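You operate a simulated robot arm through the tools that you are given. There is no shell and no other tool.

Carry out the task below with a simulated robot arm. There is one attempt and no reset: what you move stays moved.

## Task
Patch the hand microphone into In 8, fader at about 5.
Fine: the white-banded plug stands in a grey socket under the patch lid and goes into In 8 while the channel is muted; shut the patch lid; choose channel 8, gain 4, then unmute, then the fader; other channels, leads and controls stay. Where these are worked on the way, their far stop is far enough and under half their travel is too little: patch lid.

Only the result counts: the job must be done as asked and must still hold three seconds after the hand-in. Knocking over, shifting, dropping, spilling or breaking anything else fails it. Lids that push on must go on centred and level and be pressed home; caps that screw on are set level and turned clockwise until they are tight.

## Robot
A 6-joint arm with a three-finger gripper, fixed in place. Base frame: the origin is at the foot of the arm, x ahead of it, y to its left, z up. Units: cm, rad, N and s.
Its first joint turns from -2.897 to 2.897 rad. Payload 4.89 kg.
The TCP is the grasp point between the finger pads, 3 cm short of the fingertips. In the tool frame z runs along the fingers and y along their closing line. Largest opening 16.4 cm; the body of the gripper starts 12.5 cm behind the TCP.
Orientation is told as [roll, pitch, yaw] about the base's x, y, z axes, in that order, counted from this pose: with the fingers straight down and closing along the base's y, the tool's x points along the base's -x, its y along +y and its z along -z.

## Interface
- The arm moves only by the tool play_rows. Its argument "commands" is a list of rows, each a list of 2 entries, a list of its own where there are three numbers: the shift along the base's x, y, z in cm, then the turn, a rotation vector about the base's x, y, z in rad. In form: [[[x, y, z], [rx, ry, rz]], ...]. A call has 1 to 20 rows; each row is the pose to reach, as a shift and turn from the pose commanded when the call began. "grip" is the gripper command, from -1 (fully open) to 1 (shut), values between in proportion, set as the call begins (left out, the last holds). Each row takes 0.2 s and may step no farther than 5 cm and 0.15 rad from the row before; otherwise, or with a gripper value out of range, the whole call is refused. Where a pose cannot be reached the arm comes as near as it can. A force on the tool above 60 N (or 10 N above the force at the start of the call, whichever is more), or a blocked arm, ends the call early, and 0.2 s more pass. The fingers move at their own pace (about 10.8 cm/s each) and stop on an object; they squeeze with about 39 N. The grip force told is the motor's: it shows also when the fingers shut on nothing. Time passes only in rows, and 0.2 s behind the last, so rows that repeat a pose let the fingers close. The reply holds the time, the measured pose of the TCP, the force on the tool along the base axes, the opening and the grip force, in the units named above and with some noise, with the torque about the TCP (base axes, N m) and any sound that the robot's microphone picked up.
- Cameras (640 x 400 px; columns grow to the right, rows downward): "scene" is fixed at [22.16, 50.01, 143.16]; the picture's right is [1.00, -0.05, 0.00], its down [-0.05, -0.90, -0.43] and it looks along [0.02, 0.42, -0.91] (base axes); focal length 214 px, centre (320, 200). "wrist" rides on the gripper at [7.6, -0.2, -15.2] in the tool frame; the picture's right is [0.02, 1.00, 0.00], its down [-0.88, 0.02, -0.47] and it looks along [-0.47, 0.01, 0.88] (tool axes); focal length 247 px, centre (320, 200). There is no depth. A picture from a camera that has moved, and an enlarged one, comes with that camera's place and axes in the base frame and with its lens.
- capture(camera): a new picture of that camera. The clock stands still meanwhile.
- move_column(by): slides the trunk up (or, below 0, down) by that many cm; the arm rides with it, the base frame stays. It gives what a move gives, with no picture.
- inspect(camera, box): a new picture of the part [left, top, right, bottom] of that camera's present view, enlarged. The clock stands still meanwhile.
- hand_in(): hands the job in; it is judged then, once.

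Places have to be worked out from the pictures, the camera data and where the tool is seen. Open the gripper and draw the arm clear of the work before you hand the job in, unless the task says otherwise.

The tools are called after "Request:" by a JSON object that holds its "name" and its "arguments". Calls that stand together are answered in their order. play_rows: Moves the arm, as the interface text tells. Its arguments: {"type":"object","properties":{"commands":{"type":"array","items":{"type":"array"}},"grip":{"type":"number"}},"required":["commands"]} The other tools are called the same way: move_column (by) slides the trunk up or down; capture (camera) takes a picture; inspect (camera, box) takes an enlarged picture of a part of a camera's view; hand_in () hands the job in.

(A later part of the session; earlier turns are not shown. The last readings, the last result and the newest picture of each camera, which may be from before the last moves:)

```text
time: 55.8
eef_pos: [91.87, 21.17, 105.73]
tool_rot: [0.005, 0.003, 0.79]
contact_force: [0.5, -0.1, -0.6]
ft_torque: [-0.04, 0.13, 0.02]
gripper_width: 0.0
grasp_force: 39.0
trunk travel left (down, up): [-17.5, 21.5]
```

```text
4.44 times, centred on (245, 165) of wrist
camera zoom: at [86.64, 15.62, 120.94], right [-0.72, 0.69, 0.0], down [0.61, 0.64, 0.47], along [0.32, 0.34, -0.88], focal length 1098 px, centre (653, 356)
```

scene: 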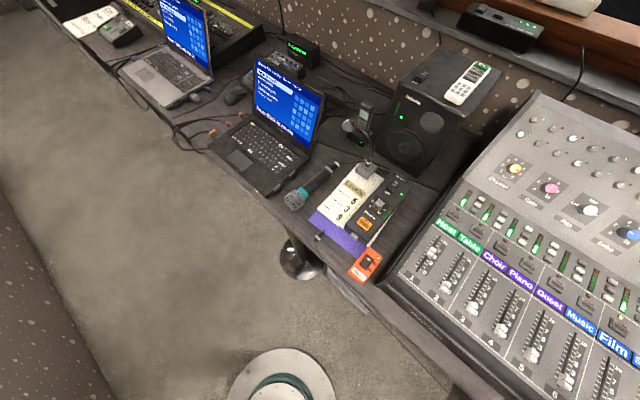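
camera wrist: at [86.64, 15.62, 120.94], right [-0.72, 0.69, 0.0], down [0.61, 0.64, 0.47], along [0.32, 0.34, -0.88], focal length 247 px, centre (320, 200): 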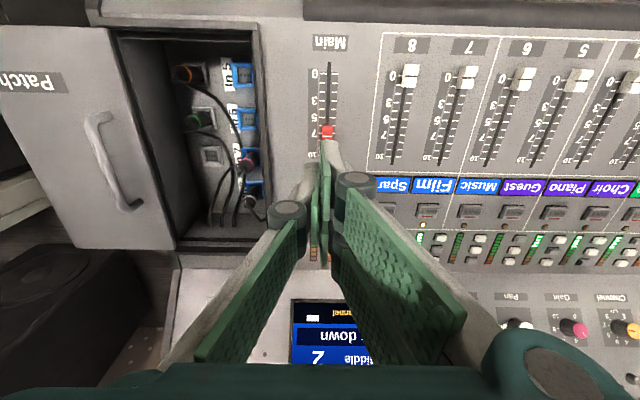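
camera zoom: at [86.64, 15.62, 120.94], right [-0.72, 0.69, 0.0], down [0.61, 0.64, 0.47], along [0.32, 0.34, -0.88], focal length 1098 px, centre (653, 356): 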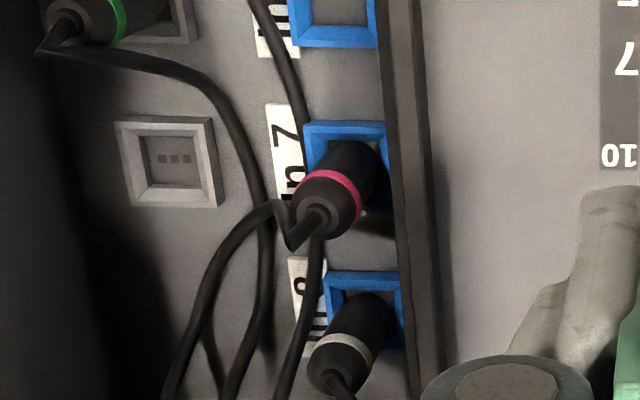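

This view shows the white plug ~0.65 cm high and ~0.33 cm toward +r of the socket centre. I go back over it, re-grip, lift a little, shift -0.33 in r and push in.

Request:
{"name": "play_rows", "arguments": {"commands": [[[1.6, 0.1, 0], [0, 0, -0.135]], [[3.1, 0.3, 0], [0, 0, -0.27]], [[4.6, 0.5, 0], [0, 0, -0.405]], [[6.1, 0.7, 0], [0, 0, -0.54]], [[7.6, 0.9, 0], [0, 0, -0.675]], [[9.1, 1.1, 0], [0, 0, -0.81]], [[10.6, 1.2, 0], [0, 0, -0.945]], [[12.1, 1.2, 0], [0, 0, -1.08]], [[13.6, 1.2, 0], [0, 0, -1.215]], [[15.1, 1.2, 0], [0, 0, -1.35]], [[16.6, 1.2, 0], [0, 0, -1.485]], [[17.8, 1.2, -2], [0, 0, -1.571]]], "grip": 0.5}}

Request:
{"name": "play_rows", "arguments": {"commands": [[[0, 0, -4], [0, 0, 0]], [[0, 0, -8], [0, 0, 0]], [[0, 0, -12], [0, 0, 0]], [[0, 0, -12], [0, 0, 0]]]}}

Request:
{"name": "inspect", "arguments": {"camera": "wrist", "box": [220, 90, 420, 240]}}

```text
time: 58.4
eef_pos: [109.75, 22.56, 103.63]
tool_rot: [0.006, 0.001, -0.785]
contact_force: [-0.5, -0.3, 1.6]
ft_torque: [0.01, -0.13, 0.04]
gripper_width: 4.1
grasp_force: 0.1
trunk travel left (down, up): [-17.5, 21.5]
```

```text
time: 59.4
eef_pos: [109.86, 22.31, 91.88]
tool_rot: [0.002, 0.004, -0.783]
contact_force: [-1.0, 0.3, -0.4]
ft_torque: [-0.02, 0.03, -0.05]
gripper_width: 4.1
grasp_force: 0.1
trunk travel left (down, up): [-17.5, 21.5]
```

```text
2.67 times, centred on (320, 165) of wrist
camera zoom: at [104.29, 27.53, 106.99], right [0.69, 0.72, 0.0], down [0.64, -0.61, 0.47], along [0.34, -0.32, -0.88], focal length 659 px, centre (320, 293)
```

zoom: 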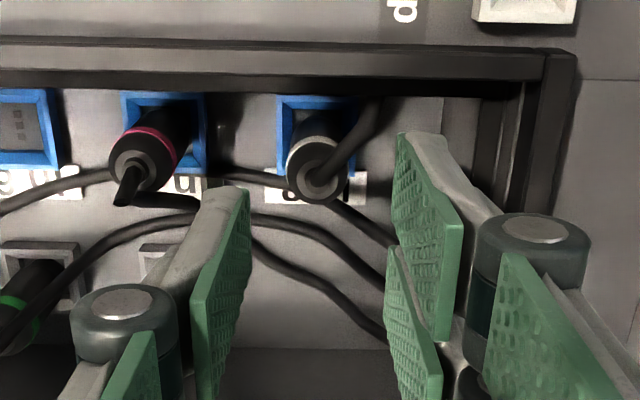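

Plug and hand axes line up. I descend, centre slightly in u, and grip it again.

Request:
{"name": "play_rows", "arguments": {"commands": [[[-0.08, -0.08, -3], [0, 0, 0]], [[-0.08, -0.08, -5.5], [0, 0, 0]], [[-0.08, -0.08, -7.0], [0, 0, 0]], [[-0.08, -0.08, -7.6], [0, 0, 0]]]}}

Request:
{"name": "play_rows", "arguments": {"commands": [[[0, 0, 0], [0, 0, 0]], [[0, 0, 0], [0, 0, 0]], [[0, 0, 0], [0, 0, 0]]], "grip": 1}}

```text
time: 60.4
eef_pos: [109.7, 22.3, 84.06]
tool_rot: [0.004, 0.004, -0.782]
contact_force: [0.2, 0.7, 0.0]
ft_torque: [-0.03, -0.01, 0.01]
gripper_width: 4.1
grasp_force: 0.2
trunk travel left (down, up): [-17.5, 21.5]
```

```text
time: 61.2
eef_pos: [109.7, 22.38, 84.08]
tool_rot: [0.004, 0.003, -0.783]
contact_force: [-3.2, -1.0, 1.0]
ft_torque: [-0.05, 0.15, 0.15]
gripper_width: 2.58
grasp_force: 38.7
trunk travel left (down, up): [-17.5, 21.5]
```

Light forces on gripping confirm it was not captured. I lift 1.5 cm, shift -0.33 in r, and lower again.

Request:
{"name": "play_rows", "arguments": {"commands": [[[0, 0, 0.5], [0, 0, 0]], [[0, 0, 1.0], [0, 0, 0]], [[0, 0, 1.5], [0, 0, 0]], [[-0.23, 0.23, 1.5], [0, 0, 0]], [[-0.23, 0.23, 1.0], [0, 0, 0]], [[-0.23, 0.23, 0.5], [0, 0, 0]], [[-0.23, 0.23, 0.2], [0, 0, 0]]]}}

Request:
{"name": "inspect", "arguments": {"camera": "wrist", "box": [220, 90, 420, 240]}}

```text
time: 62.8
eef_pos: [109.4, 22.55, 84.22]
tool_rot: [0.004, 0.002, -0.783]
contact_force: [-0.6, -1.0, -0.3]
ft_torque: [0.0, -0.01, 0.01]
gripper_width: 2.57
grasp_force: 38.9
trunk travel left (down, up): [-17.5, 21.5]
```

```text
2.67 times, centred on (320, 165) of wrist
camera zoom: at [103.87, 27.68, 99.52], right [0.69, 0.72, 0.0], down [0.64, -0.61, 0.47], along [0.34, -0.32, -0.88], focal length 659 px, centre (320, 293)
```

zoom: 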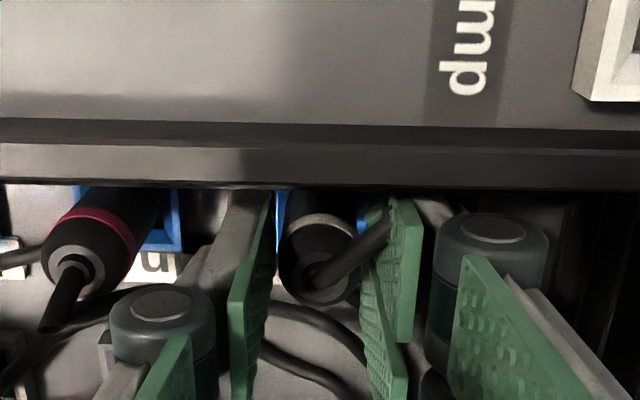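

No contact yet here; re-evaluating both views, the true r error was nearer 0.18 cm, so I move back +0.14 in r and lower slowly, watching the lateral reaction.

Request:
{"name": "play_rows", "arguments": {"commands": [[[0.1, -0.1, 0], [0, 0, 0]], [[0.1, -0.1, -0.2], [0, 0, 0]], [[0.1, -0.1, -0.4], [0, 0, 0]], [[0.1, -0.1, -0.6], [0, 0, 0]]]}}

Request:
{"name": "inspect", "arguments": {"camera": "wrist", "box": [220, 90, 420, 240]}}

```text
time: 63.8
eef_pos: [109.39, 22.21, 83.85]
tool_rot: [0.006, 0.0, -0.784]
contact_force: [12.6, 3.1, 25.1]
ft_torque: [0.06, -0.26, 0.13]
gripper_width: 2.58
grasp_force: 38.9
trunk travel left (down, up): [-17.5, 21.5]
```

```text
2.67 times, centred on (320, 165) of wrist
camera zoom: at [103.88, 27.52, 99.16], right [0.69, 0.72, 0.01], down [0.64, -0.61, 0.47], along [0.34, -0.32, -0.88], focal length 659 px, centre (320, 293)
```

zoom: 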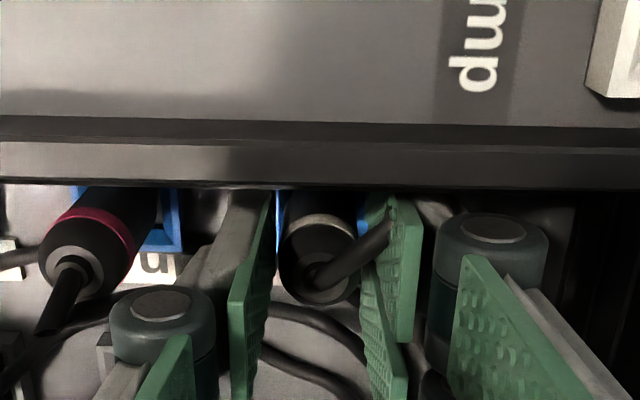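

The reaction (about +11 N in u, +7 N in r, 25 N up) says the socket lies toward +u/+r. I lift a touch, shift +0.25 u, +0.05 r and press again.

Request:
{"name": "play_rows", "arguments": {"commands": [[[0, 0, 0.5], [0, 0, 0]], [[0.21, 0.14, 0.5], [0, 0, 0]], [[0.21, 0.14, 0.2], [0, 0, 0]], [[0.21, 0.14, 0.0], [0, 0, 0]], [[0.21, 0.14, -0.2], [0, 0, 0]]]}}

```text
time: 65.0
eef_pos: [109.6, 22.43, 83.79]
tool_rot: [0.006, 0.002, -0.784]
contact_force: [9.5, 1.1, 30.6]
ft_torque: [-0.01, -0.48, 0.04]
gripper_width: 2.65
grasp_force: 38.5
trunk travel left (down, up): [-17.5, 21.5]
```

Still resting on an edge with the reaction toward +r. I probe +0.12 in r steps while keeping light pressure.

Request:
{"name": "play_rows", "arguments": {"commands": [[[0.09, -0.09, 0], [0, 0, 0]], [[0.09, -0.09, 0], [0, 0, 0]]]}}

Request:
{"name": "play_rows", "arguments": {"commands": [[[0.09, -0.09, 0], [0, 0, 0]], [[0.09, -0.09, 0], [0, 0, 0]]]}}

Request:
{"name": "play_rows", "arguments": {"commands": [[[0.09, -0.09, 0], [0, 0, 0]], [[0.09, -0.09, 0], [0, 0, 0]]]}}

```text
time: 65.6
eef_pos: [109.59, 22.47, 83.67]
tool_rot: [0.005, 0.002, -0.785]
contact_force: [-3.3, 8.4, 29.0]
ft_torque: [0.47, 0.17, 0.01]
gripper_width: 2.6
grasp_force: 38.8
trunk travel left (down, up): [-17.5, 21.5]
```

```text
time: 66.2
eef_pos: [109.64, 22.26, 83.51]
tool_rot: [0.004, 0.001, -0.782]
contact_force: [-13.7, 9.6, 21.8]
ft_torque: [0.51, 0.72, 0.03]
gripper_width: 2.59
grasp_force: 38.8
trunk travel left (down, up): [-17.5, 21.5]
```

```text
time: 66.8
eef_pos: [109.74, 22.4, 83.62]
tool_rot: [0.005, 0.003, -0.784]
contact_force: [-18.4, 18.7, 14.5]
ft_torque: [0.95, 0.92, 0.05]
gripper_width: 2.59
grasp_force: 39.4
trunk travel left (down, up): [-17.5, 21.5]
```

The r force flipped sign and grows, so the plug is now laterally captured; neutral is about 0.2 cm back. I return there, press down a bit more, and look.

Request:
{"name": "play_rows", "arguments": {"commands": [[[-0.17, 0.17, 0], [0, 0, 0]], [[-0.17, 0.17, -0.1], [0, 0, 0]], [[-0.17, 0.17, -0.2], [0, 0, 0]], [[-0.17, 0.17, -0.3], [0, 0, 0]]]}}

Request:
{"name": "inspect", "arguments": {"camera": "wrist", "box": [220, 90, 420, 240]}}

```text
time: 67.8
eef_pos: [109.73, 22.32, 83.28]
tool_rot: [0.005, 0.002, -0.784]
contact_force: [6.6, 0.2, 31.7]
ft_torque: [-0.11, -0.48, 0.03]
gripper_width: 2.6
grasp_force: 38.8
trunk travel left (down, up): [-17.5, 21.5]
```

```text
2.67 times, centred on (320, 165) of wrist
camera zoom: at [104.08, 27.57, 98.5], right [0.69, 0.72, 0.01], down [0.64, -0.61, 0.47], along [0.34, -0.32, -0.88], focal length 659 px, centre (320, 293)
```

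zoom: 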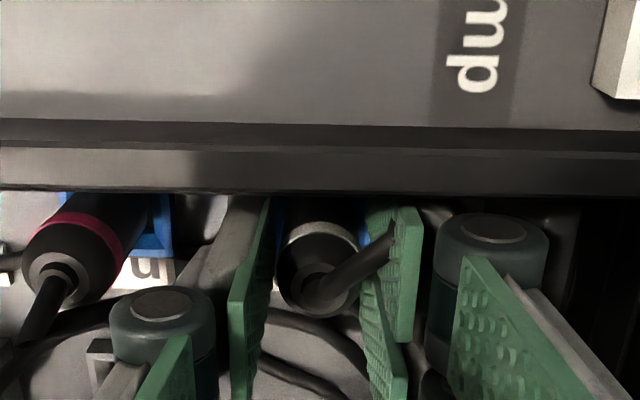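

The plug top now looks nearly level with the pink one. I release, rise, and compare again from the same vantage point as before.

Request:
{"name": "play_rows", "arguments": {"commands": [[[0, 0, 0.2], [0, 0, 0]], [[0, 0, 0.2], [0, 0, 0]], [[0, 0, 0.2], [0, 0, 0]]], "grip": 0.5}}

Request:
{"name": "play_rows", "arguments": {"commands": [[[0, 0, 2], [0, 0, 0]], [[0, 0, 5], [0, 0, 0]], [[0, 0, 9], [0, 0, 0]], [[0, 0, 13], [0, 0, 0]], [[0, 0, 17], [0, 0, 0]], [[0, 0, 19.2], [0, 0, 0]]]}}

Request:
{"name": "inspect", "arguments": {"camera": "wrist", "box": [255, 95, 345, 155]}}

```text
time: 68.6
eef_pos: [109.83, 22.38, 83.31]
tool_rot: [0.004, 0.004, -0.784]
contact_force: [1.1, -0.3, 0.1]
ft_torque: [0.02, 0.0, -0.01]
gripper_width: 4.11
grasp_force: 0.1
trunk travel left (down, up): [-17.5, 21.5]
```

```text
time: 70.0
eef_pos: [109.55, 22.65, 102.95]
tool_rot: [0.003, 0.004, -0.783]
contact_force: [0.9, -0.2, -0.2]
ft_torque: [-0.02, 0.0, 0.03]
gripper_width: 4.1
grasp_force: 0.0
trunk travel left (down, up): [-17.5, 21.5]
```

```text
6.67 times, centred on (300, 125) of wrist
camera zoom: at [104.22, 27.85, 118.13], right [0.69, 0.72, 0.0], down [0.64, -0.61, 0.47], along [0.34, -0.32, -0.88], focal length 1646 px, centre (453, 700)
```

zoom: 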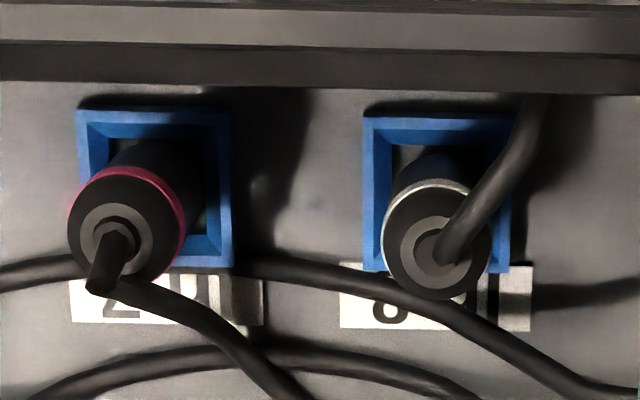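

It moved down some (about 0.4 cm) but is perhaps not fully home. I press on its top again with closed fingers now that it is captured.

Request:
{"name": "play_rows", "arguments": {"commands": [[[-0.07, -0.3, -3], [0, 0, 0]], [[-0.07, -0.3, -7], [0, 0, 0]], [[-0.07, -0.3, -11], [0, 0, 0]], [[-0.07, -0.3, -14], [0, 0, 0]], [[-0.07, -0.3, -15.3], [0, 0, 0]], [[-0.07, -0.3, -15.3], [0, 0, 0]]], "grip": 1}}

Request:
{"name": "play_rows", "arguments": {"commands": [[[0, 0, -0.4], [0, 0, 0]], [[0, 0, -0.8], [0, 0, 0]], [[0, 0, -1.1], [0, 0, 0]], [[0, 0, -1.4], [0, 0, 0]]]}}

Request:
{"name": "play_rows", "arguments": {"commands": [[[0, 0, -0.2], [0, 0, 0]], [[0, 0, -0.4], [0, 0, 0]], [[0, 0, -0.6], [0, 0, 0]], [[0, 0, -0.8], [0, 0, 0]], [[0, 0, -1.0], [0, 0, 0]]]}}

```text
time: 71.4
eef_pos: [109.92, 22.07, 87.2]
tool_rot: [0.004, 0.005, -0.784]
contact_force: [0.7, 0.6, -0.5]
ft_torque: [-0.02, 0.05, 0.04]
gripper_width: 0.01
grasp_force: 39.1
trunk travel left (down, up): [-17.5, 21.5]
```

```text
time: 72.4
eef_pos: [109.6, 22.18, 86.16]
tool_rot: [0.004, 0.0, -0.784]
contact_force: [3.5, -2.6, 38.2]
ft_torque: [0.01, -0.22, 0.01]
gripper_width: 0.58
grasp_force: 39.5
trunk travel left (down, up): [-17.5, 21.5]
```

```text
time: 72.8
eef_pos: [109.65, 22.06, 86.22]
tool_rot: [0.007, 0.0, -0.785]
contact_force: [-0.9, -1.7, 40.0]
ft_torque: [0.05, -0.01, 0.0]
gripper_width: 0.59
grasp_force: 39.1
trunk travel left (down, up): [-17.5, 21.5]
stopped in row 2: the force on the tool passed its limit at 64 N (the readings are from after the stop); the commanded pose is now the measured one
```

Contact again at z≈86.2 (tips on the plug top, about z 83.2). To judge seating I compare by touching the seated pink plug's top lightly the same way.

Request:
{"name": "play_rows", "arguments": {"commands": [[[0, 0, 2], [0, 0, 0]], [[0, 0, 6], [0, 0, 0]], [[-2.3, -2.3, 6], [0, 0, 0]], [[-4.69, -4.69, 6], [0, 0, 0]], [[-4.69, -4.69, 6], [0, 0, 0]]]}}

Request:
{"name": "inspect", "arguments": {"camera": "wrist", "box": [220, 90, 420, 240]}}

```text
time: 74.0
eef_pos: [104.89, 17.27, 91.6]
tool_rot: [0.005, 0.003, -0.785]
contact_force: [-0.5, -0.2, 0.1]
ft_torque: [-0.01, 0.0, 0.03]
gripper_width: 0.01
grasp_force: 39.3
trunk travel left (down, up): [-17.5, 21.5]
```

```text
2.67 times, centred on (320, 165) of wrist
camera zoom: at [99.42, 22.51, 106.93], right [0.69, 0.72, 0.0], down [0.64, -0.61, 0.47], along [0.34, -0.32, -0.88], focal length 659 px, centre (320, 293)
```

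zoom: 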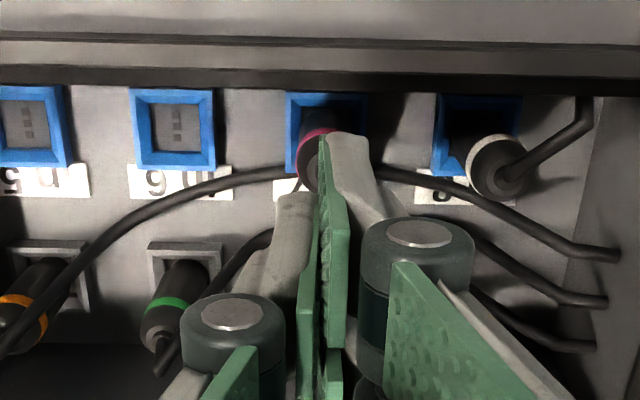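

I shift slightly to be over the pink plug and lower gently until light contact.

Request:
{"name": "play_rows", "arguments": {"commands": [[[0.2, 0.2, -2.5], [0, 0, 0]], [[0.2, 0.2, -4.2], [0, 0, 0]], [[0.2, 0.2, -4.6], [0, 0, 0]], [[0.2, 0.2, -4.9], [0, 0, 0]]]}}

Request:
{"name": "play_rows", "arguments": {"commands": [[[0, 0, -0.2], [0, 0, 0]], [[0, 0, -0.3], [0, 0, 0]]]}}

```text
time: 75.0
eef_pos: [105.4, 17.57, 86.9]
tool_rot: [0.005, 0.001, -0.785]
contact_force: [0.4, 0.5, 0.6]
ft_torque: [-0.02, 0.01, 0.04]
gripper_width: 0.0
grasp_force: 39.1
trunk travel left (down, up): [-17.5, 21.5]
```

```text
time: 75.6
eef_pos: [105.26, 17.8, 86.46]
tool_rot: [0.005, 0.002, -0.783]
contact_force: [-0.7, -0.6, 1.0]
ft_torque: [-0.03, -0.04, -0.02]
gripper_width: 0.0
grasp_force: 39.6
trunk travel left (down, up): [-17.5, 21.5]
```

Request:
{"name": "play_rows", "arguments": {"commands": [[[0, 0, -0.2], [0, 0, 0]], [[0, 0, -0.2], [0, 0, 0]]]}}

Request:
{"name": "play_rows", "arguments": {"commands": [[[0, 0, -0.2], [0, 0, 0]], [[0, 0, -0.2], [0, 0, 0]]]}}

```text
time: 76.2
eef_pos: [105.26, 17.79, 86.42]
tool_rot: [0.003, 0.001, -0.784]
contact_force: [0.8, 0.6, 0.3]
ft_torque: [-0.02, 0.01, -0.01]
gripper_width: 0.0
grasp_force: 38.8
trunk travel left (down, up): [-17.5, 21.5]
```

```text
time: 76.8
eef_pos: [105.22, 17.59, 86.39]
tool_rot: [0.004, 0.002, -0.784]
contact_force: [5.4, 2.9, 14.5]
ft_torque: [0.05, -0.15, 0.03]
gripper_width: 0.58
grasp_force: 38.7
trunk travel left (down, up): [-17.5, 21.5]
```

The pink plug's top contacts at the same height (86.39 at 14 N versus 86.2 at 38 N for the white), so the white plug is fully seated. Next: lift off, turn to yaw +45° and go to the lid handle to close it.

Request:
{"name": "play_rows", "arguments": {"commands": [[[0, 0, 3], [0, 0, 0]], [[0, 0, 7.5], [0, 0, 0]], [[0, 0, 12], [0, 0, 0]], [[0, -0.5, 15], [0, 0, 0.14]], [[0.3, -1.5, 16], [0, 0, 0.28]], [[0.6, -3, 16], [0, 0, 0.42]], [[1, -4.5, 16], [0, 0, 0.56]], [[1.4, -6, 16], [0, 0, 0.7]], [[1.9, -7.5, 16], [0, 0, 0.84]], [[2.4, -8.8, 16], [0, 0, 0.98]], [[3, -10, 16], [0, 0, 1.12]], [[3.5, -11.2, 16], [0, 0, 1.26]], [[4.2, -12.3, 16], [0, 0, 1.4]], [[5, -13.2, 16], [0, 0, 1.54]], [[5.8, -13.7, 16], [0, 0, 1.57]]], "grip": 0.5}}

Request:
{"name": "capture", "arguments": {"camera": "wrist"}}

```text
time: 80.0
eef_pos: [110.86, 3.99, 102.18]
tool_rot: [0.003, 0.001, 0.785]
contact_force: [-0.5, 0.0, -0.6]
ft_torque: [0.01, -0.06, -0.03]
gripper_width: 4.1
grasp_force: 0.1
trunk travel left (down, up): [-17.5, 21.5]
```

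```text
taken
camera wrist: at [105.82, -1.51, 117.4], right [-0.72, 0.69, 0.0], down [0.61, 0.64, 0.47], along [0.32, 0.34, -0.88], focal length 247 px, centre (320, 200)
```

wrist: 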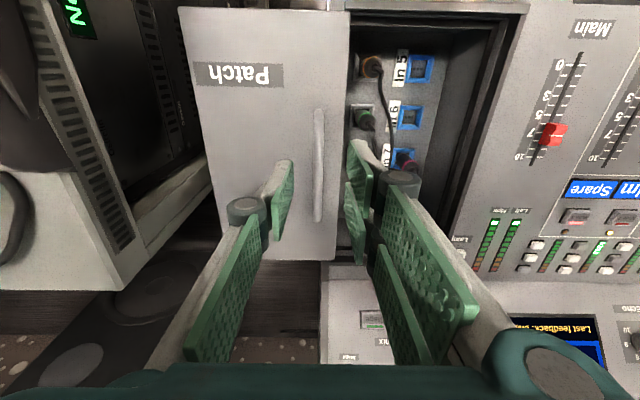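

The bar is centred between the prongs. I lower to z≈93.4 and grip it.

Request:
{"name": "play_rows", "arguments": {"commands": [[[0.1, -0.1, -3], [0, 0, 0]], [[0.2, -0.2, -6], [0, 0, 0]], [[0.2, -0.2, -8], [0, 0, 0]], [[0.2, -0.2, -8.7], [0, 0, 0]], [[0.2, -0.2, -8.7], [0, 0, 0]]]}}

Request:
{"name": "play_rows", "arguments": {"commands": [[[0, 0, 0], [0, 0, 0]], [[0, 0, 0], [0, 0, 0]], [[0, 0, 0], [0, 0, 0]]], "grip": 0.95}}

```text
time: 81.2
eef_pos: [111.1, 3.77, 93.52]
tool_rot: [0.005, 0.002, 0.785]
contact_force: [0.5, 0.3, 0.1]
ft_torque: [0.0, 0.05, 0.0]
gripper_width: 4.12
grasp_force: 0.0
trunk travel left (down, up): [-17.5, 21.5]
```

```text
time: 82.0
eef_pos: [111.17, 3.82, 93.66]
tool_rot: [0.004, 0.003, 0.785]
contact_force: [-23.7, 7.4, -11.2]
ft_torque: [0.22, 0.4, -0.78]
gripper_width: 1.02
grasp_force: 44.2
trunk travel left (down, up): [-17.5, 21.5]
```

Gripped the bar. I slide it back toward the faders to close the lid.

Request:
{"name": "play_rows", "arguments": {"commands": [[[-0.5, 0.5, 0], [0, 0, 0]], [[-1.2, 1.2, 0], [0, 0, 0]], [[-1.9, 1.9, 0], [0, 0, 0]], [[-2.6, 2.6, 0], [0, 0, 0]], [[-3.3, 3.3, 0], [0, 0, 0]], [[-4.0, 4.0, 0], [0, 0, 0]], [[-4.7, 4.7, 0], [0, 0, 0]], [[-5.4, 5.4, 0], [0, 0, 0]], [[-6.1, 6.1, 0], [0, 0, 0]], [[-6.8, 6.8, 0], [0, 0, 0]], [[-7.5, 7.5, 0], [0, 0, 0]], [[-8.2, 8.2, 0], [0, 0, 0]], [[-8.9, 8.9, 0], [0, 0, 0]], [[-9.5, 9.5, 0], [0, 0, 0]]]}}

Request:
{"name": "capture", "arguments": {"camera": "wrist"}}

```text
time: 85.0
eef_pos: [101.72, 13.25, 93.51]
tool_rot: [0.004, 0.002, 0.785]
contact_force: [-1.6, -2.0, -6.7]
ft_torque: [0.57, -0.44, -0.52]
gripper_width: 0.98
grasp_force: 44.9
trunk travel left (down, up): [-17.5, 21.5]
```

```text
taken
camera wrist: at [96.52, 7.77, 108.78], right [-0.72, 0.69, 0.0], down [0.61, 0.64, 0.47], along [0.32, 0.34, -0.88], focal length 247 px, centre (320, 200)
```

wrist: 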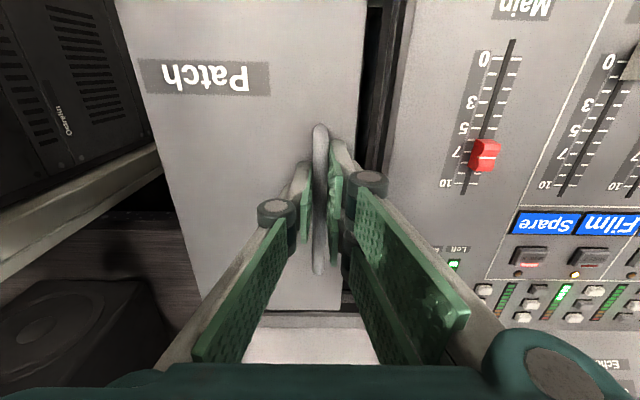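

Nearly closed; a gap of about 1 cm remains. I continue until it meets the closed stop.

Request:
{"name": "play_rows", "arguments": {"commands": [[[-0.3, 0.3, 0], [0, 0, 0]], [[-0.6, 0.6, 0], [0, 0, 0]], [[-0.9, 0.9, 0], [0, 0, 0]], [[-1.2, 1.2, 0], [0, 0, 0]], [[-1.5, 1.5, 0], [0, 0, 0]], [[-1.8, 1.8, 0], [0, 0, 0]]]}}

Request:
{"name": "capture", "arguments": {"camera": "wrist"}}

```text
time: 86.4
eef_pos: [99.96, 15.0, 93.47]
tool_rot: [0.002, 0.002, 0.785]
contact_force: [23.5, -5.1, 23.7]
ft_torque: [-0.64, 0.39, -0.36]
gripper_width: 0.97
grasp_force: 45.4
trunk travel left (down, up): [-17.5, 21.5]
```

```text
taken
camera wrist: at [94.86, 9.39, 108.77], right [-0.72, 0.69, 0.0], down [0.61, 0.64, 0.47], along [0.33, 0.34, -0.88], focal length 247 px, centre (320, 200)
```

wrist: 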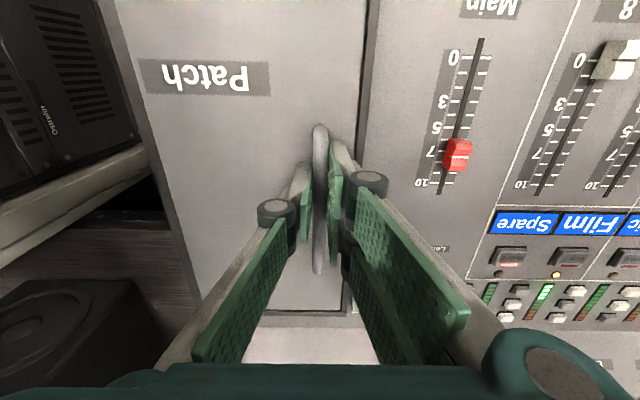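

The gap is closed and a resisting force shows. I press a little more to make sure it is on the stop.

Request:
{"name": "play_rows", "arguments": {"commands": [[[-0.15, 0.15, 0], [0, 0, 0]], [[-0.3, 0.3, 0], [0, 0, 0]]]}}

Request:
{"name": "inspect", "arguments": {"camera": "wrist", "box": [300, 0, 420, 130]}}

```text
time: 86.9
eef_pos: [100.03, 14.94, 93.56]
tool_rot: [0.0, -0.001, 0.784]
contact_force: [10.5, -5.5, 4.8]
ft_torque: [-0.12, -0.01, -0.04]
gripper_width: 0.97
grasp_force: 45.2
trunk travel left (down, up): [-17.5, 21.5]
stopped in row 2: the force on the tool passed its limit at 64 N (the readings are from after the stop); the commanded pose is now the measured one
```

```text
3.08 times, centred on (360, 65) of wrist
camera zoom: at [94.82, 9.43, 108.76], right [-0.72, 0.69, 0.0], down [0.61, 0.64, 0.47], along [0.33, 0.34, -0.88], focal length 760 px, centre (197, 615)
```

zoom: 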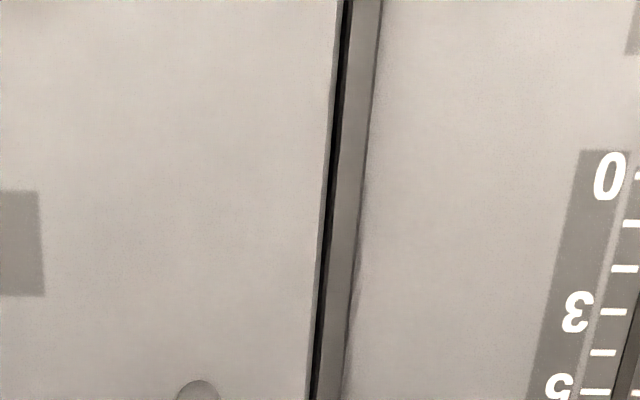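

The lid is shut on its stop. I release the bar, rise, and move over toward the knobs to look at them.

Request:
{"name": "play_rows", "arguments": {"commands": [[[0, 0, 0], [0, 0, 0]], [[0, 0, 0], [0, 0, 0]], [[0, 0, 0], [0, 0, 0]]], "grip": 0.5}}

Request:
{"name": "play_rows", "arguments": {"commands": [[[0, 0, 4], [0, 0, 0]], [[0, 0, 9], [0, 0, 0]], [[0, 0, 14], [0, 0, 0]], [[-3, 3, 18], [0, 0, 0]], [[-6, 6, 20], [0, 0, 0]], [[-9, 9, 20], [0, 0, 0]], [[-12, 12, 20], [0, 0, 0]], [[-15, 15, 20], [0, 0, 0]], [[-18, 18, 20], [0, 0, 0]], [[-21, 21, 20], [0, 0, 0]], [[-24, 24, 20], [0, 0, 0]]]}}

Request:
{"name": "capture", "arguments": {"camera": "wrist"}}

```text
time: 87.7
eef_pos: [100.01, 15.03, 93.55]
tool_rot: [0.001, 0.001, 0.783]
contact_force: [-0.9, -0.4, -0.7]
ft_torque: [-0.02, 0.06, 0.02]
gripper_width: 4.11
grasp_force: 0.0
trunk travel left (down, up): [-17.5, 21.5]
```

```text
refused: row 4 steps farther than a row can; nothing moved
```

```text
taken
camera wrist: at [94.75, 9.54, 108.78], right [-0.72, 0.69, 0.0], down [0.61, 0.64, 0.47], along [0.33, 0.34, -0.88], focal length 247 px, centre (320, 200)
```

wrist: 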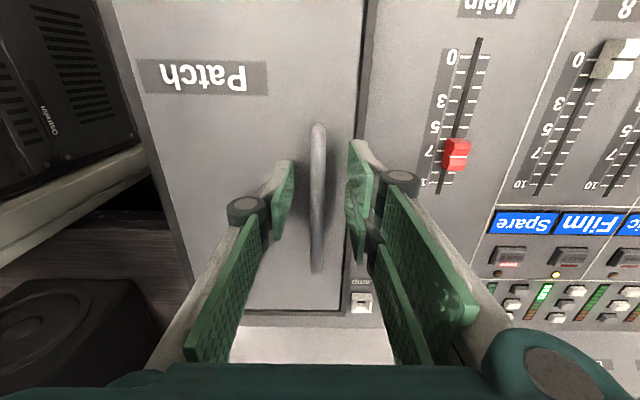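

The bar is released and the lid sits closed. I repeat the retreat with smaller steps.

Request:
{"name": "play_rows", "arguments": {"commands": [[[0, 0, 4], [0, 0, 0]], [[0, 0, 8], [0, 0, 0]], [[0, 0, 12], [0, 0, 0]], [[-2, 2, 15], [0, 0, 0]], [[-5, 5, 17], [0, 0, 0]], [[-8, 8, 18], [0, 0, 0]], [[-11, 11, 18], [0, 0, 0]], [[-14, 14, 18], [0, 0, 0]], [[-17, 17, 18], [0, 0, 0]], [[-20, 20, 18], [0, 0, 0]], [[-23, 23, 18], [0, 0, 0]], [[-26, 26, 18], [0, 0, 0]]]}}

Request:
{"name": "capture", "arguments": {"camera": "wrist"}}

```text
time: 90.3
eef_pos: [74.01, 40.65, 111.69]
tool_rot: [0.0, -0.002, 0.785]
contact_force: [0.4, -0.8, 0.0]
ft_torque: [0.13, 0.08, 0.03]
gripper_width: 4.09
grasp_force: 0.1
trunk travel left (down, up): [-17.5, 21.5]
```

```text
taken
camera wrist: at [68.81, 35.2, 126.91], right [-0.72, 0.69, 0.0], down [0.61, 0.63, 0.47], along [0.33, 0.34, -0.88], focal length 247 px, centre (320, 200)
```

wrist: 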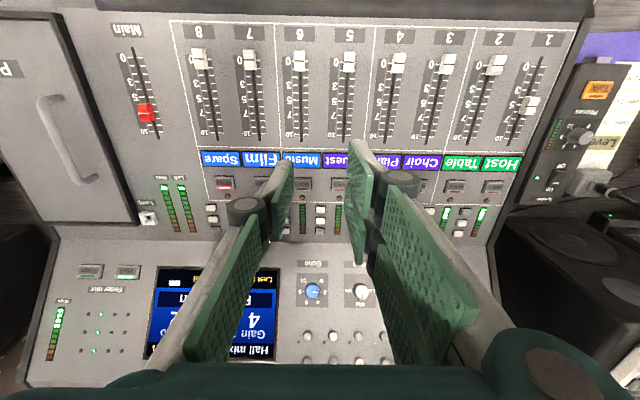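

A full overview of the desk. I move above the Channel knob (about r≈-2, u≈110, i.e. near (76, 79)) at height, to see it between the prongs.

Request:
{"name": "play_rows", "arguments": {"commands": [[[0, 4, 0], [0, 0, 0]], [[0, 8, 0], [0, 0, 0]], [[0, 12, 0], [0, 0, 0]], [[0, 16, 0], [0, 0, 0]], [[0, 20, 0], [0, 0, 0]], [[0, 24, 0], [0, 0, 0]], [[0, 28, 0], [0, 0, 0]], [[0, 32, 0], [0, 0, 0]], [[0, 35, 0], [0, 0, 0]]]}}

Request:
{"name": "capture", "arguments": {"camera": "wrist"}}

Request:
{"name": "capture", "arguments": {"camera": "scene"}}

```text
time: 92.3
eef_pos: [74.05, 76.19, 111.54]
tool_rot: [0.0, 0.001, 0.785]
contact_force: [-0.9, 0.0, 0.5]
ft_torque: [0.15, -0.02, 0.01]
gripper_width: 4.11
grasp_force: 0.1
trunk travel left (down, up): [-17.5, 21.5]
```

```text
taken
camera wrist: at [68.8, 70.67, 126.74], right [-0.72, 0.69, 0.0], down [0.61, 0.63, 0.47], along [0.33, 0.34, -0.88], focal length 247 px, centre (320, 200)
```

wrist: 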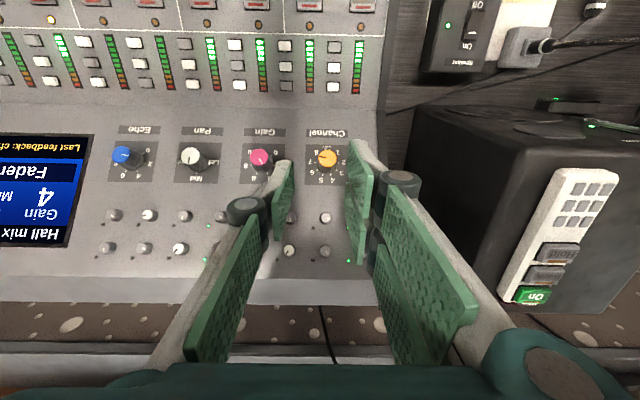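

```text
taken
```

scene: 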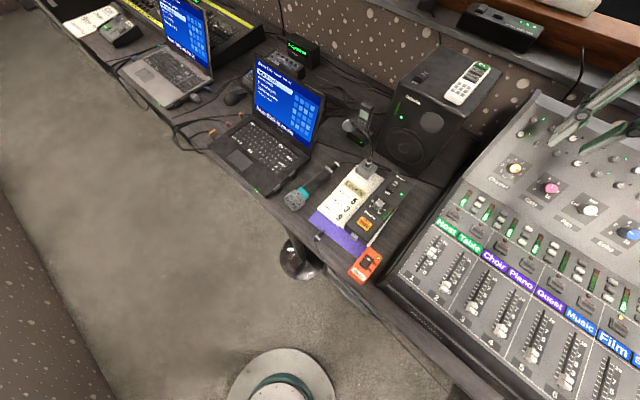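

I zoom in on the knobs from this view.

Request:
{"name": "inspect", "arguments": {"camera": "wrist", "box": [230, 115, 360, 200]}}

Request:
{"name": "inspect", "arguments": {"camera": "scene", "box": [480, 130, 600, 205]}}

```text
4.71 times, centred on (295, 158) of wrist
camera zoom: at [68.8, 70.67, 126.74], right [-0.72, 0.69, 0.0], down [0.61, 0.63, 0.47], along [0.33, 0.34, -0.88], focal length 1162 px, centre (438, 400)
```

zoom: 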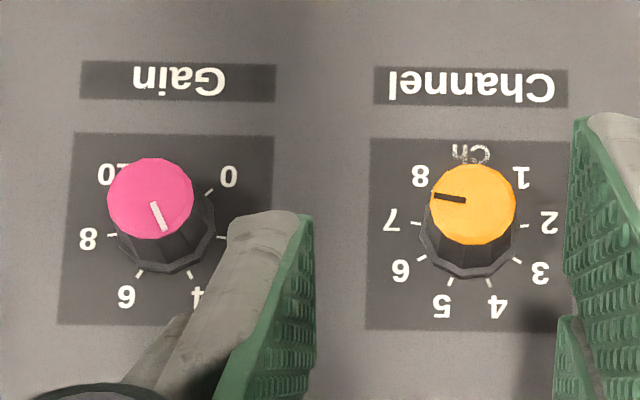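

```text
5.33 times, centred on (540, 168) of scene
camera zoom: at [22.16, 50.01, 143.16], right [1.0, -0.05, 0.0], down [-0.05, -0.9, -0.43], along [0.02, 0.42, -0.91], focal length 1144 px, centre (-853, 373)
```

zoom: 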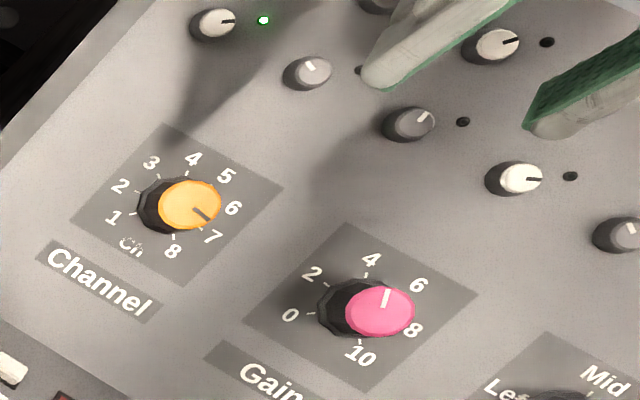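

The Channel knob's top centre triangulates to about (75.3, 78.7, 95.9) with base at (76.6, 80.1, 92.9): the panel is tilted ~30°. I tilt the tool 30° to line up with the knob axis and stop 9 cm off its top.

Request:
{"name": "play_rows", "arguments": {"commands": [[[-0.4, -0.1, -1.5], [0.0925, -0.0925, 0]], [[-0.9, -0.3, -3.5], [0.185, -0.185, 0]], [[-1.4, -0.5, -5.5], [0.2775, -0.2775, 0]], [[-1.95, -0.7, -7.8], [0.37, -0.37, 0]], [[-1.95, -0.7, -7.8], [0.37, -0.37, 0]]]}}

Request:
{"name": "capture", "arguments": {"camera": "wrist"}}

Request:
{"name": "inspect", "arguments": {"camera": "wrist", "box": [220, 90, 420, 240]}}

```text
time: 93.5
eef_pos: [71.96, 75.35, 103.77]
tool_rot: [0.003, -0.524, 0.784]
contact_force: [-0.4, 0.1, -0.3]
ft_torque: [-0.03, 0.02, 0.0]
gripper_width: 4.1
grasp_force: 0.0
trunk travel left (down, up): [-17.5, 21.5]
```

```text
taken
camera wrist: at [62.09, 65.24, 113.19], right [-0.72, 0.69, -0.01], down [0.36, 0.38, 0.85], along [0.59, 0.61, -0.53], focal length 247 px, centre (320, 200)
```

wrist: 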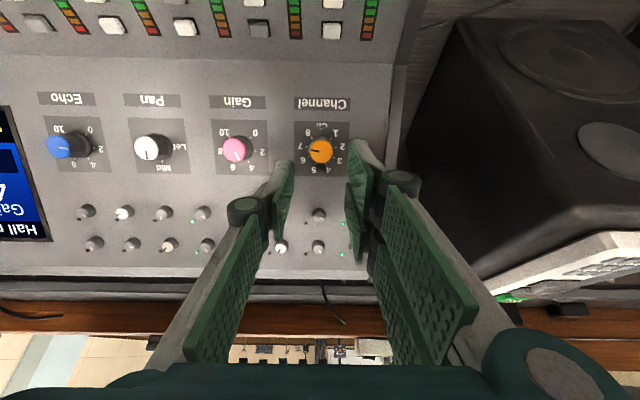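

```text
2.67 times, centred on (320, 165) of wrist
camera zoom: at [62.09, 65.24, 113.19], right [-0.72, 0.69, -0.01], down [0.36, 0.38, 0.85], along [0.59, 0.61, -0.53], focal length 659 px, centre (320, 293)
```

zoom: 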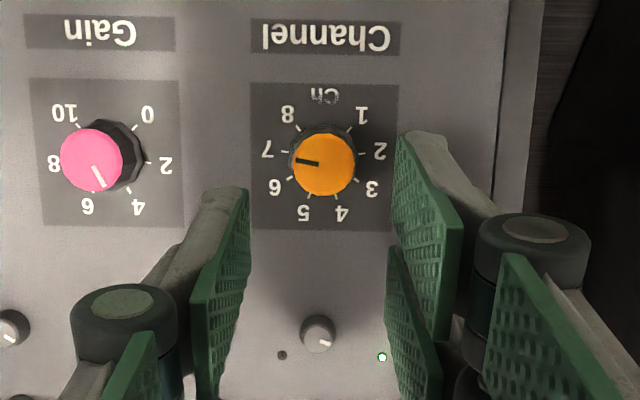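

Well aligned: pointer at 7, ticks 38.6° apart. I approach along the knob axis, first 5 cm.

Request:
{"name": "play_rows", "arguments": {"commands": [[[0.8, 0.9, -2.2], [0, 0, 0]], [[1.65, 1.75, -4.4], [0, 0, 0]], [[1.65, 1.75, -4.4], [0, 0, 0]]]}}

Request:
{"name": "inspect", "arguments": {"camera": "wrist", "box": [220, 90, 420, 240]}}

```text
time: 94.3
eef_pos: [73.92, 77.07, 99.21]
tool_rot: [0.002, -0.524, 0.784]
contact_force: [0.9, 0.0, -1.3]
ft_torque: [-0.04, -0.01, 0.02]
gripper_width: 4.07
grasp_force: 0.1
trunk travel left (down, up): [-17.5, 21.5]
```

```text
2.67 times, centred on (320, 165) of wrist
camera zoom: at [63.94, 66.95, 108.67], right [-0.72, 0.69, -0.01], down [0.36, 0.39, 0.85], along [0.59, 0.61, -0.53], focal length 659 px, centre (320, 293)
```

zoom: 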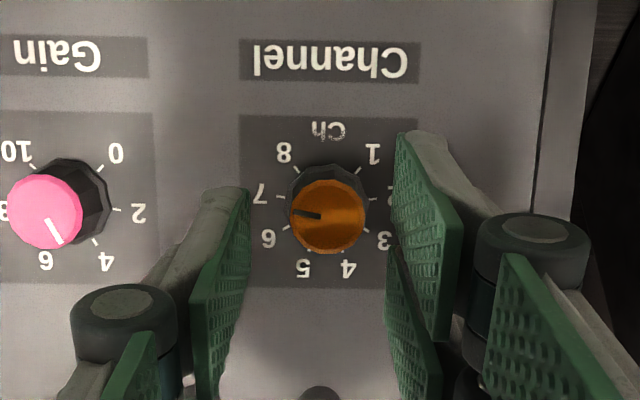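

Top of the knob is ~4 cm beyond the TCP; I shift 0.2 cm sideways, advance 3 cm, then grip.

Request:
{"name": "play_rows", "arguments": {"commands": [[[0.2, 0.5, -0.9], [0, 0, 0]], [[0.55, 0.85, -1.75], [0, 0, 0]], [[0.92, 1.2, -2.6], [0, 0, 0]], [[0.92, 1.2, -2.6], [0, 0, 0]]]}}

Request:
{"name": "inspect", "arguments": {"camera": "wrist", "box": [220, 90, 420, 240]}}

```text
time: 95.3
eef_pos: [74.81, 78.1, 96.52]
tool_rot: [0.003, -0.523, 0.784]
contact_force: [-0.2, 0.8, 0.1]
ft_torque: [-0.04, 0.02, 0.02]
gripper_width: 4.09
grasp_force: 0.0
trunk travel left (down, up): [-17.5, 21.5]
```

```text
2.67 times, centred on (320, 165) of wrist
camera zoom: at [64.79, 68.09, 105.96], right [-0.72, 0.69, -0.01], down [0.36, 0.38, 0.85], along [0.59, 0.61, -0.53], focal length 659 px, centre (320, 293)
```

zoom: 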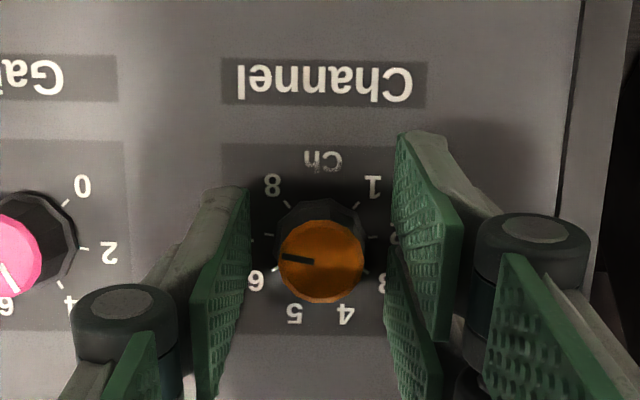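

Aligned with top 0.9 cm beyond the TCP. I close on the knob.

Request:
{"name": "play_rows", "arguments": {"commands": [[[0, 0, 0], [0, 0, 0]], [[0, 0, 0], [0, 0, 0]], [[0, 0, 0], [0, 0, 0]]], "grip": 0.9}}

```text
time: 96.1
eef_pos: [74.65, 78.26, 96.65]
tool_rot: [0.004, -0.525, 0.784]
contact_force: [-3.5, 2.3, 0.9]
ft_torque: [0.09, 0.1, 0.1]
gripper_width: 2.51
grasp_force: 44.9
trunk travel left (down, up): [-17.5, 21.5]
```

Gripped (2.5 cm). Now I rotate clockwise about the knob axis by one detent (0.673 rad).

Request:
{"name": "play_rows", "arguments": {"commands": [[[0, 0, 0], [0.0476, 0.0476, -0.1166]], [[0, 0, 0], [0.0952, 0.0952, -0.2332]], [[0, 0, 0], [0.1428, 0.1428, -0.3498]], [[0, 0, 0], [0.1904, 0.1904, -0.4664]], [[0, 0, 0], [0.238, 0.238, -0.583]], [[0, 0, 0], [0.238, 0.238, -0.583]]]}}

Request:
{"name": "capture", "arguments": {"camera": "wrist"}}

Request:
{"name": "inspect", "arguments": {"camera": "scene", "box": [480, 130, 600, 205]}}

Request:
{"name": "inspect", "arguments": {"camera": "scene", "box": [639, 150, 640, 350]}}

```text
time: 97.5
eef_pos: [74.45, 78.39, 96.8]
tool_rot: [0.347, -0.4, 0.04]
contact_force: [-13.6, 43.3, 16.1]
ft_torque: [1.03, 0.33, 1.56]
gripper_width: 2.55
grasp_force: 45.0
trunk travel left (down, up): [-17.5, 21.5]
```

```text
taken
camera wrist: at [62.09, 72.68, 106.91], right [-0.19, 0.93, 0.31], down [0.64, -0.12, 0.76], along [0.74, 0.34, -0.58], focal length 247 px, centre (320, 200)
```

wrist: 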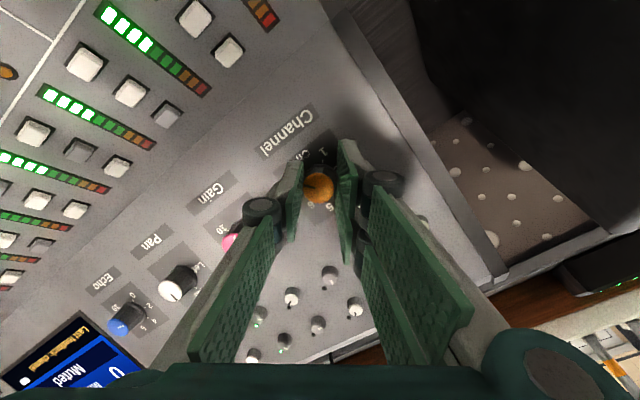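

```text
5.33 times, centred on (540, 168) of scene
camera zoom: at [22.16, 50.01, 143.16], right [1.0, -0.05, 0.0], down [-0.05, -0.9, -0.43], along [0.02, 0.42, -0.91], focal length 1144 px, centre (-853, 373)
```

zoom: 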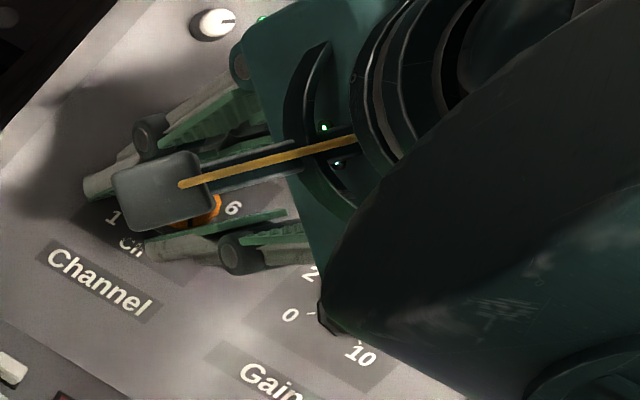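

```text
2.00 times, centred on (640, 250) of scene
camera zoom: at [22.16, 50.01, 143.16], right [1.0, -0.05, 0.0], down [-0.05, -0.9, -0.43], along [0.02, 0.42, -0.91], focal length 429 px, centre (-319, 100)
```

zoom: 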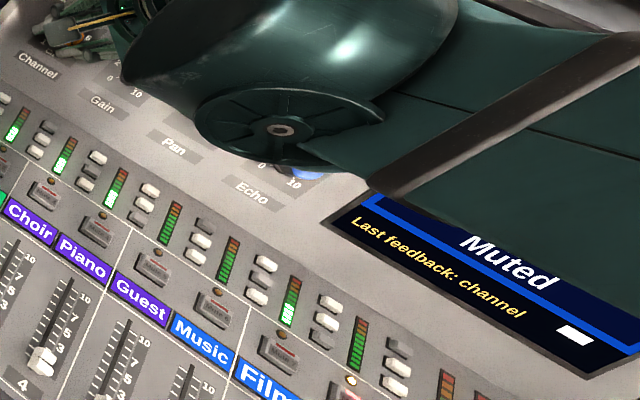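

The display now shows "Muted" (channel 8's state), so the selector moved. I release the knob and back off along its axis to read the screen and dial.

Request:
{"name": "play_rows", "arguments": {"commands": [[[0, 0, 0], [0, 0, 0]], [[0, 0, 0], [0, 0, 0]], [[0, 0, 0], [0, 0, 0]]], "grip": 0.5}}

Request:
{"name": "play_rows", "arguments": {"commands": [[[-0.7, -0.7, 1.7], [0, 0, 0]], [[-1.8, -1.8, 4.3], [0, 0, 0]], [[-2.8, -2.8, 6.9], [0, 0, 0]], [[-3.9, -3.9, 9.5], [0, 0, 0]]]}}

Request:
{"name": "capture", "arguments": {"camera": "wrist"}}

Request:
{"name": "inspect", "arguments": {"camera": "wrist", "box": [220, 90, 420, 240]}}

```text
time: 98.3
eef_pos: [74.75, 78.07, 96.75]
tool_rot: [0.347, -0.401, 0.04]
contact_force: [0.0, 0.6, 0.0]
ft_torque: [0.01, -0.03, 0.06]
gripper_width: 4.1
grasp_force: 0.0
trunk travel left (down, up): [-17.5, 21.5]
```

```text
time: 99.3
eef_pos: [70.58, 74.52, 106.28]
tool_rot: [0.346, -0.399, 0.04]
contact_force: [0.3, 0.6, -1.1]
ft_torque: [-0.05, 0.09, -0.01]
gripper_width: 4.1
grasp_force: 0.0
trunk travel left (down, up): [-17.5, 21.5]
```

```text
taken
camera wrist: at [58.31, 68.6, 116.53], right [-0.19, 0.93, 0.3], down [0.64, -0.12, 0.76], along [0.74, 0.34, -0.58], focal length 247 px, centre (320, 200)
```

wrist: 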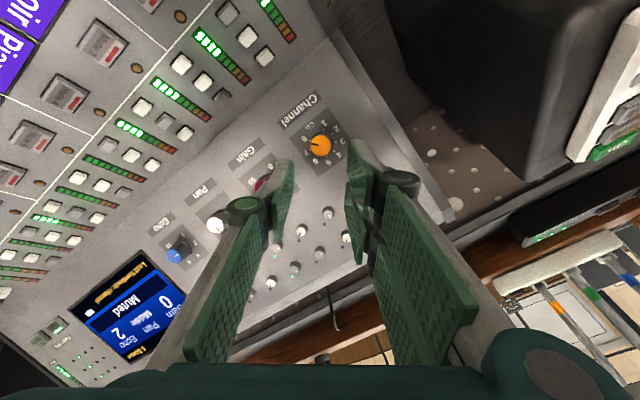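

```text
2.67 times, centred on (320, 165) of wrist
camera zoom: at [58.31, 68.6, 116.53], right [-0.19, 0.93, 0.3], down [0.64, -0.12, 0.76], along [0.74, 0.34, -0.58], focal length 659 px, centre (320, 293)
```

zoom: 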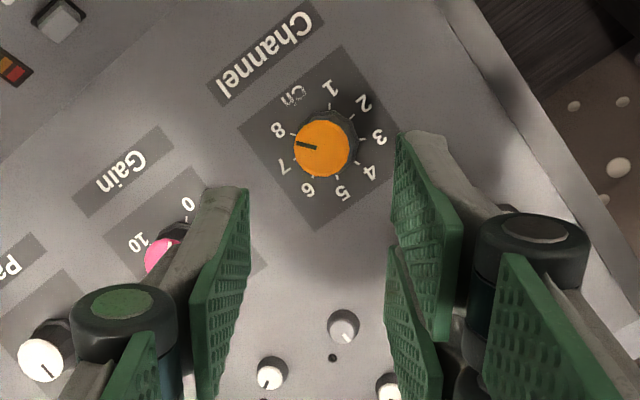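

The pointer is on 8. I zoom on the display to read channel and gain.

Request:
{"name": "inspect", "arguments": {"camera": "wrist", "box": [80, 240, 190, 370]}}

Request:
{"name": "inspect", "arguments": {"camera": "wrist", "box": [210, 150, 300, 210]}}

Request:
{"name": "inspect", "arguments": {"camera": "scene", "box": [500, 140, 640, 240]}}

```text
3.08 times, centred on (135, 305) of wrist
camera zoom: at [58.31, 68.6, 116.53], right [-0.19, 0.93, 0.3], down [0.64, -0.12, 0.76], along [0.74, 0.34, -0.58], focal length 760 px, centre (889, -123)
```

zoom: 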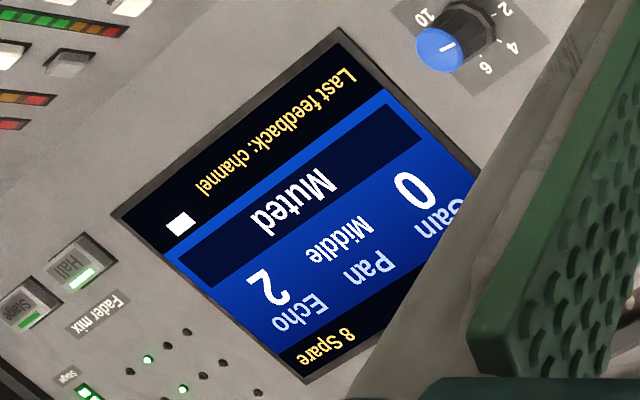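

```text
6.67 times, centred on (255, 180) of wrist
camera zoom: at [58.31, 68.6, 116.53], right [-0.19, 0.93, 0.3], down [0.64, -0.12, 0.76], along [0.74, 0.34, -0.58], focal length 1646 px, centre (753, 333)
```

zoom: 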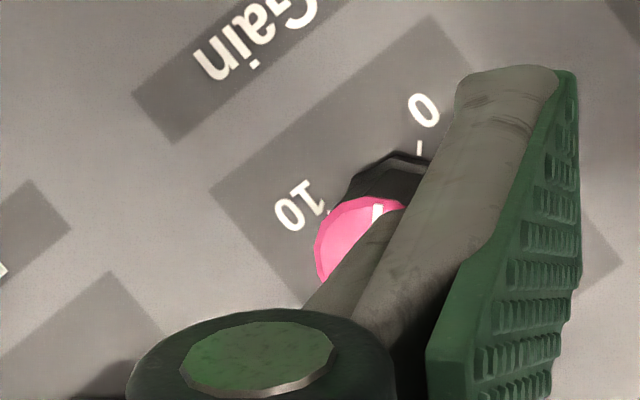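

```text
4.00 times, centred on (570, 190) of scene
camera zoom: at [22.16, 50.01, 143.16], right [1.0, -0.05, 0.0], down [-0.05, -0.9, -0.43], along [0.02, 0.42, -0.91], focal length 858 px, centre (-680, 240)
```

zoom: 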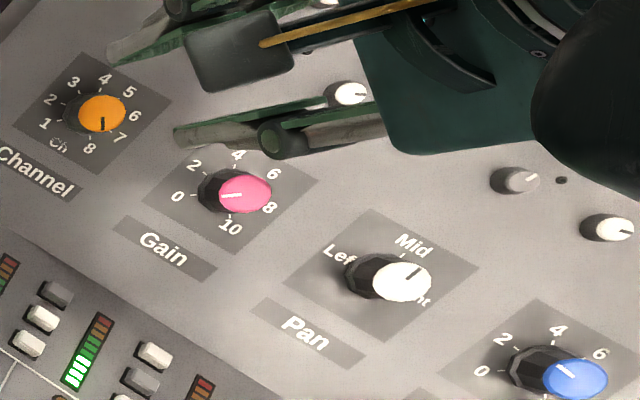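

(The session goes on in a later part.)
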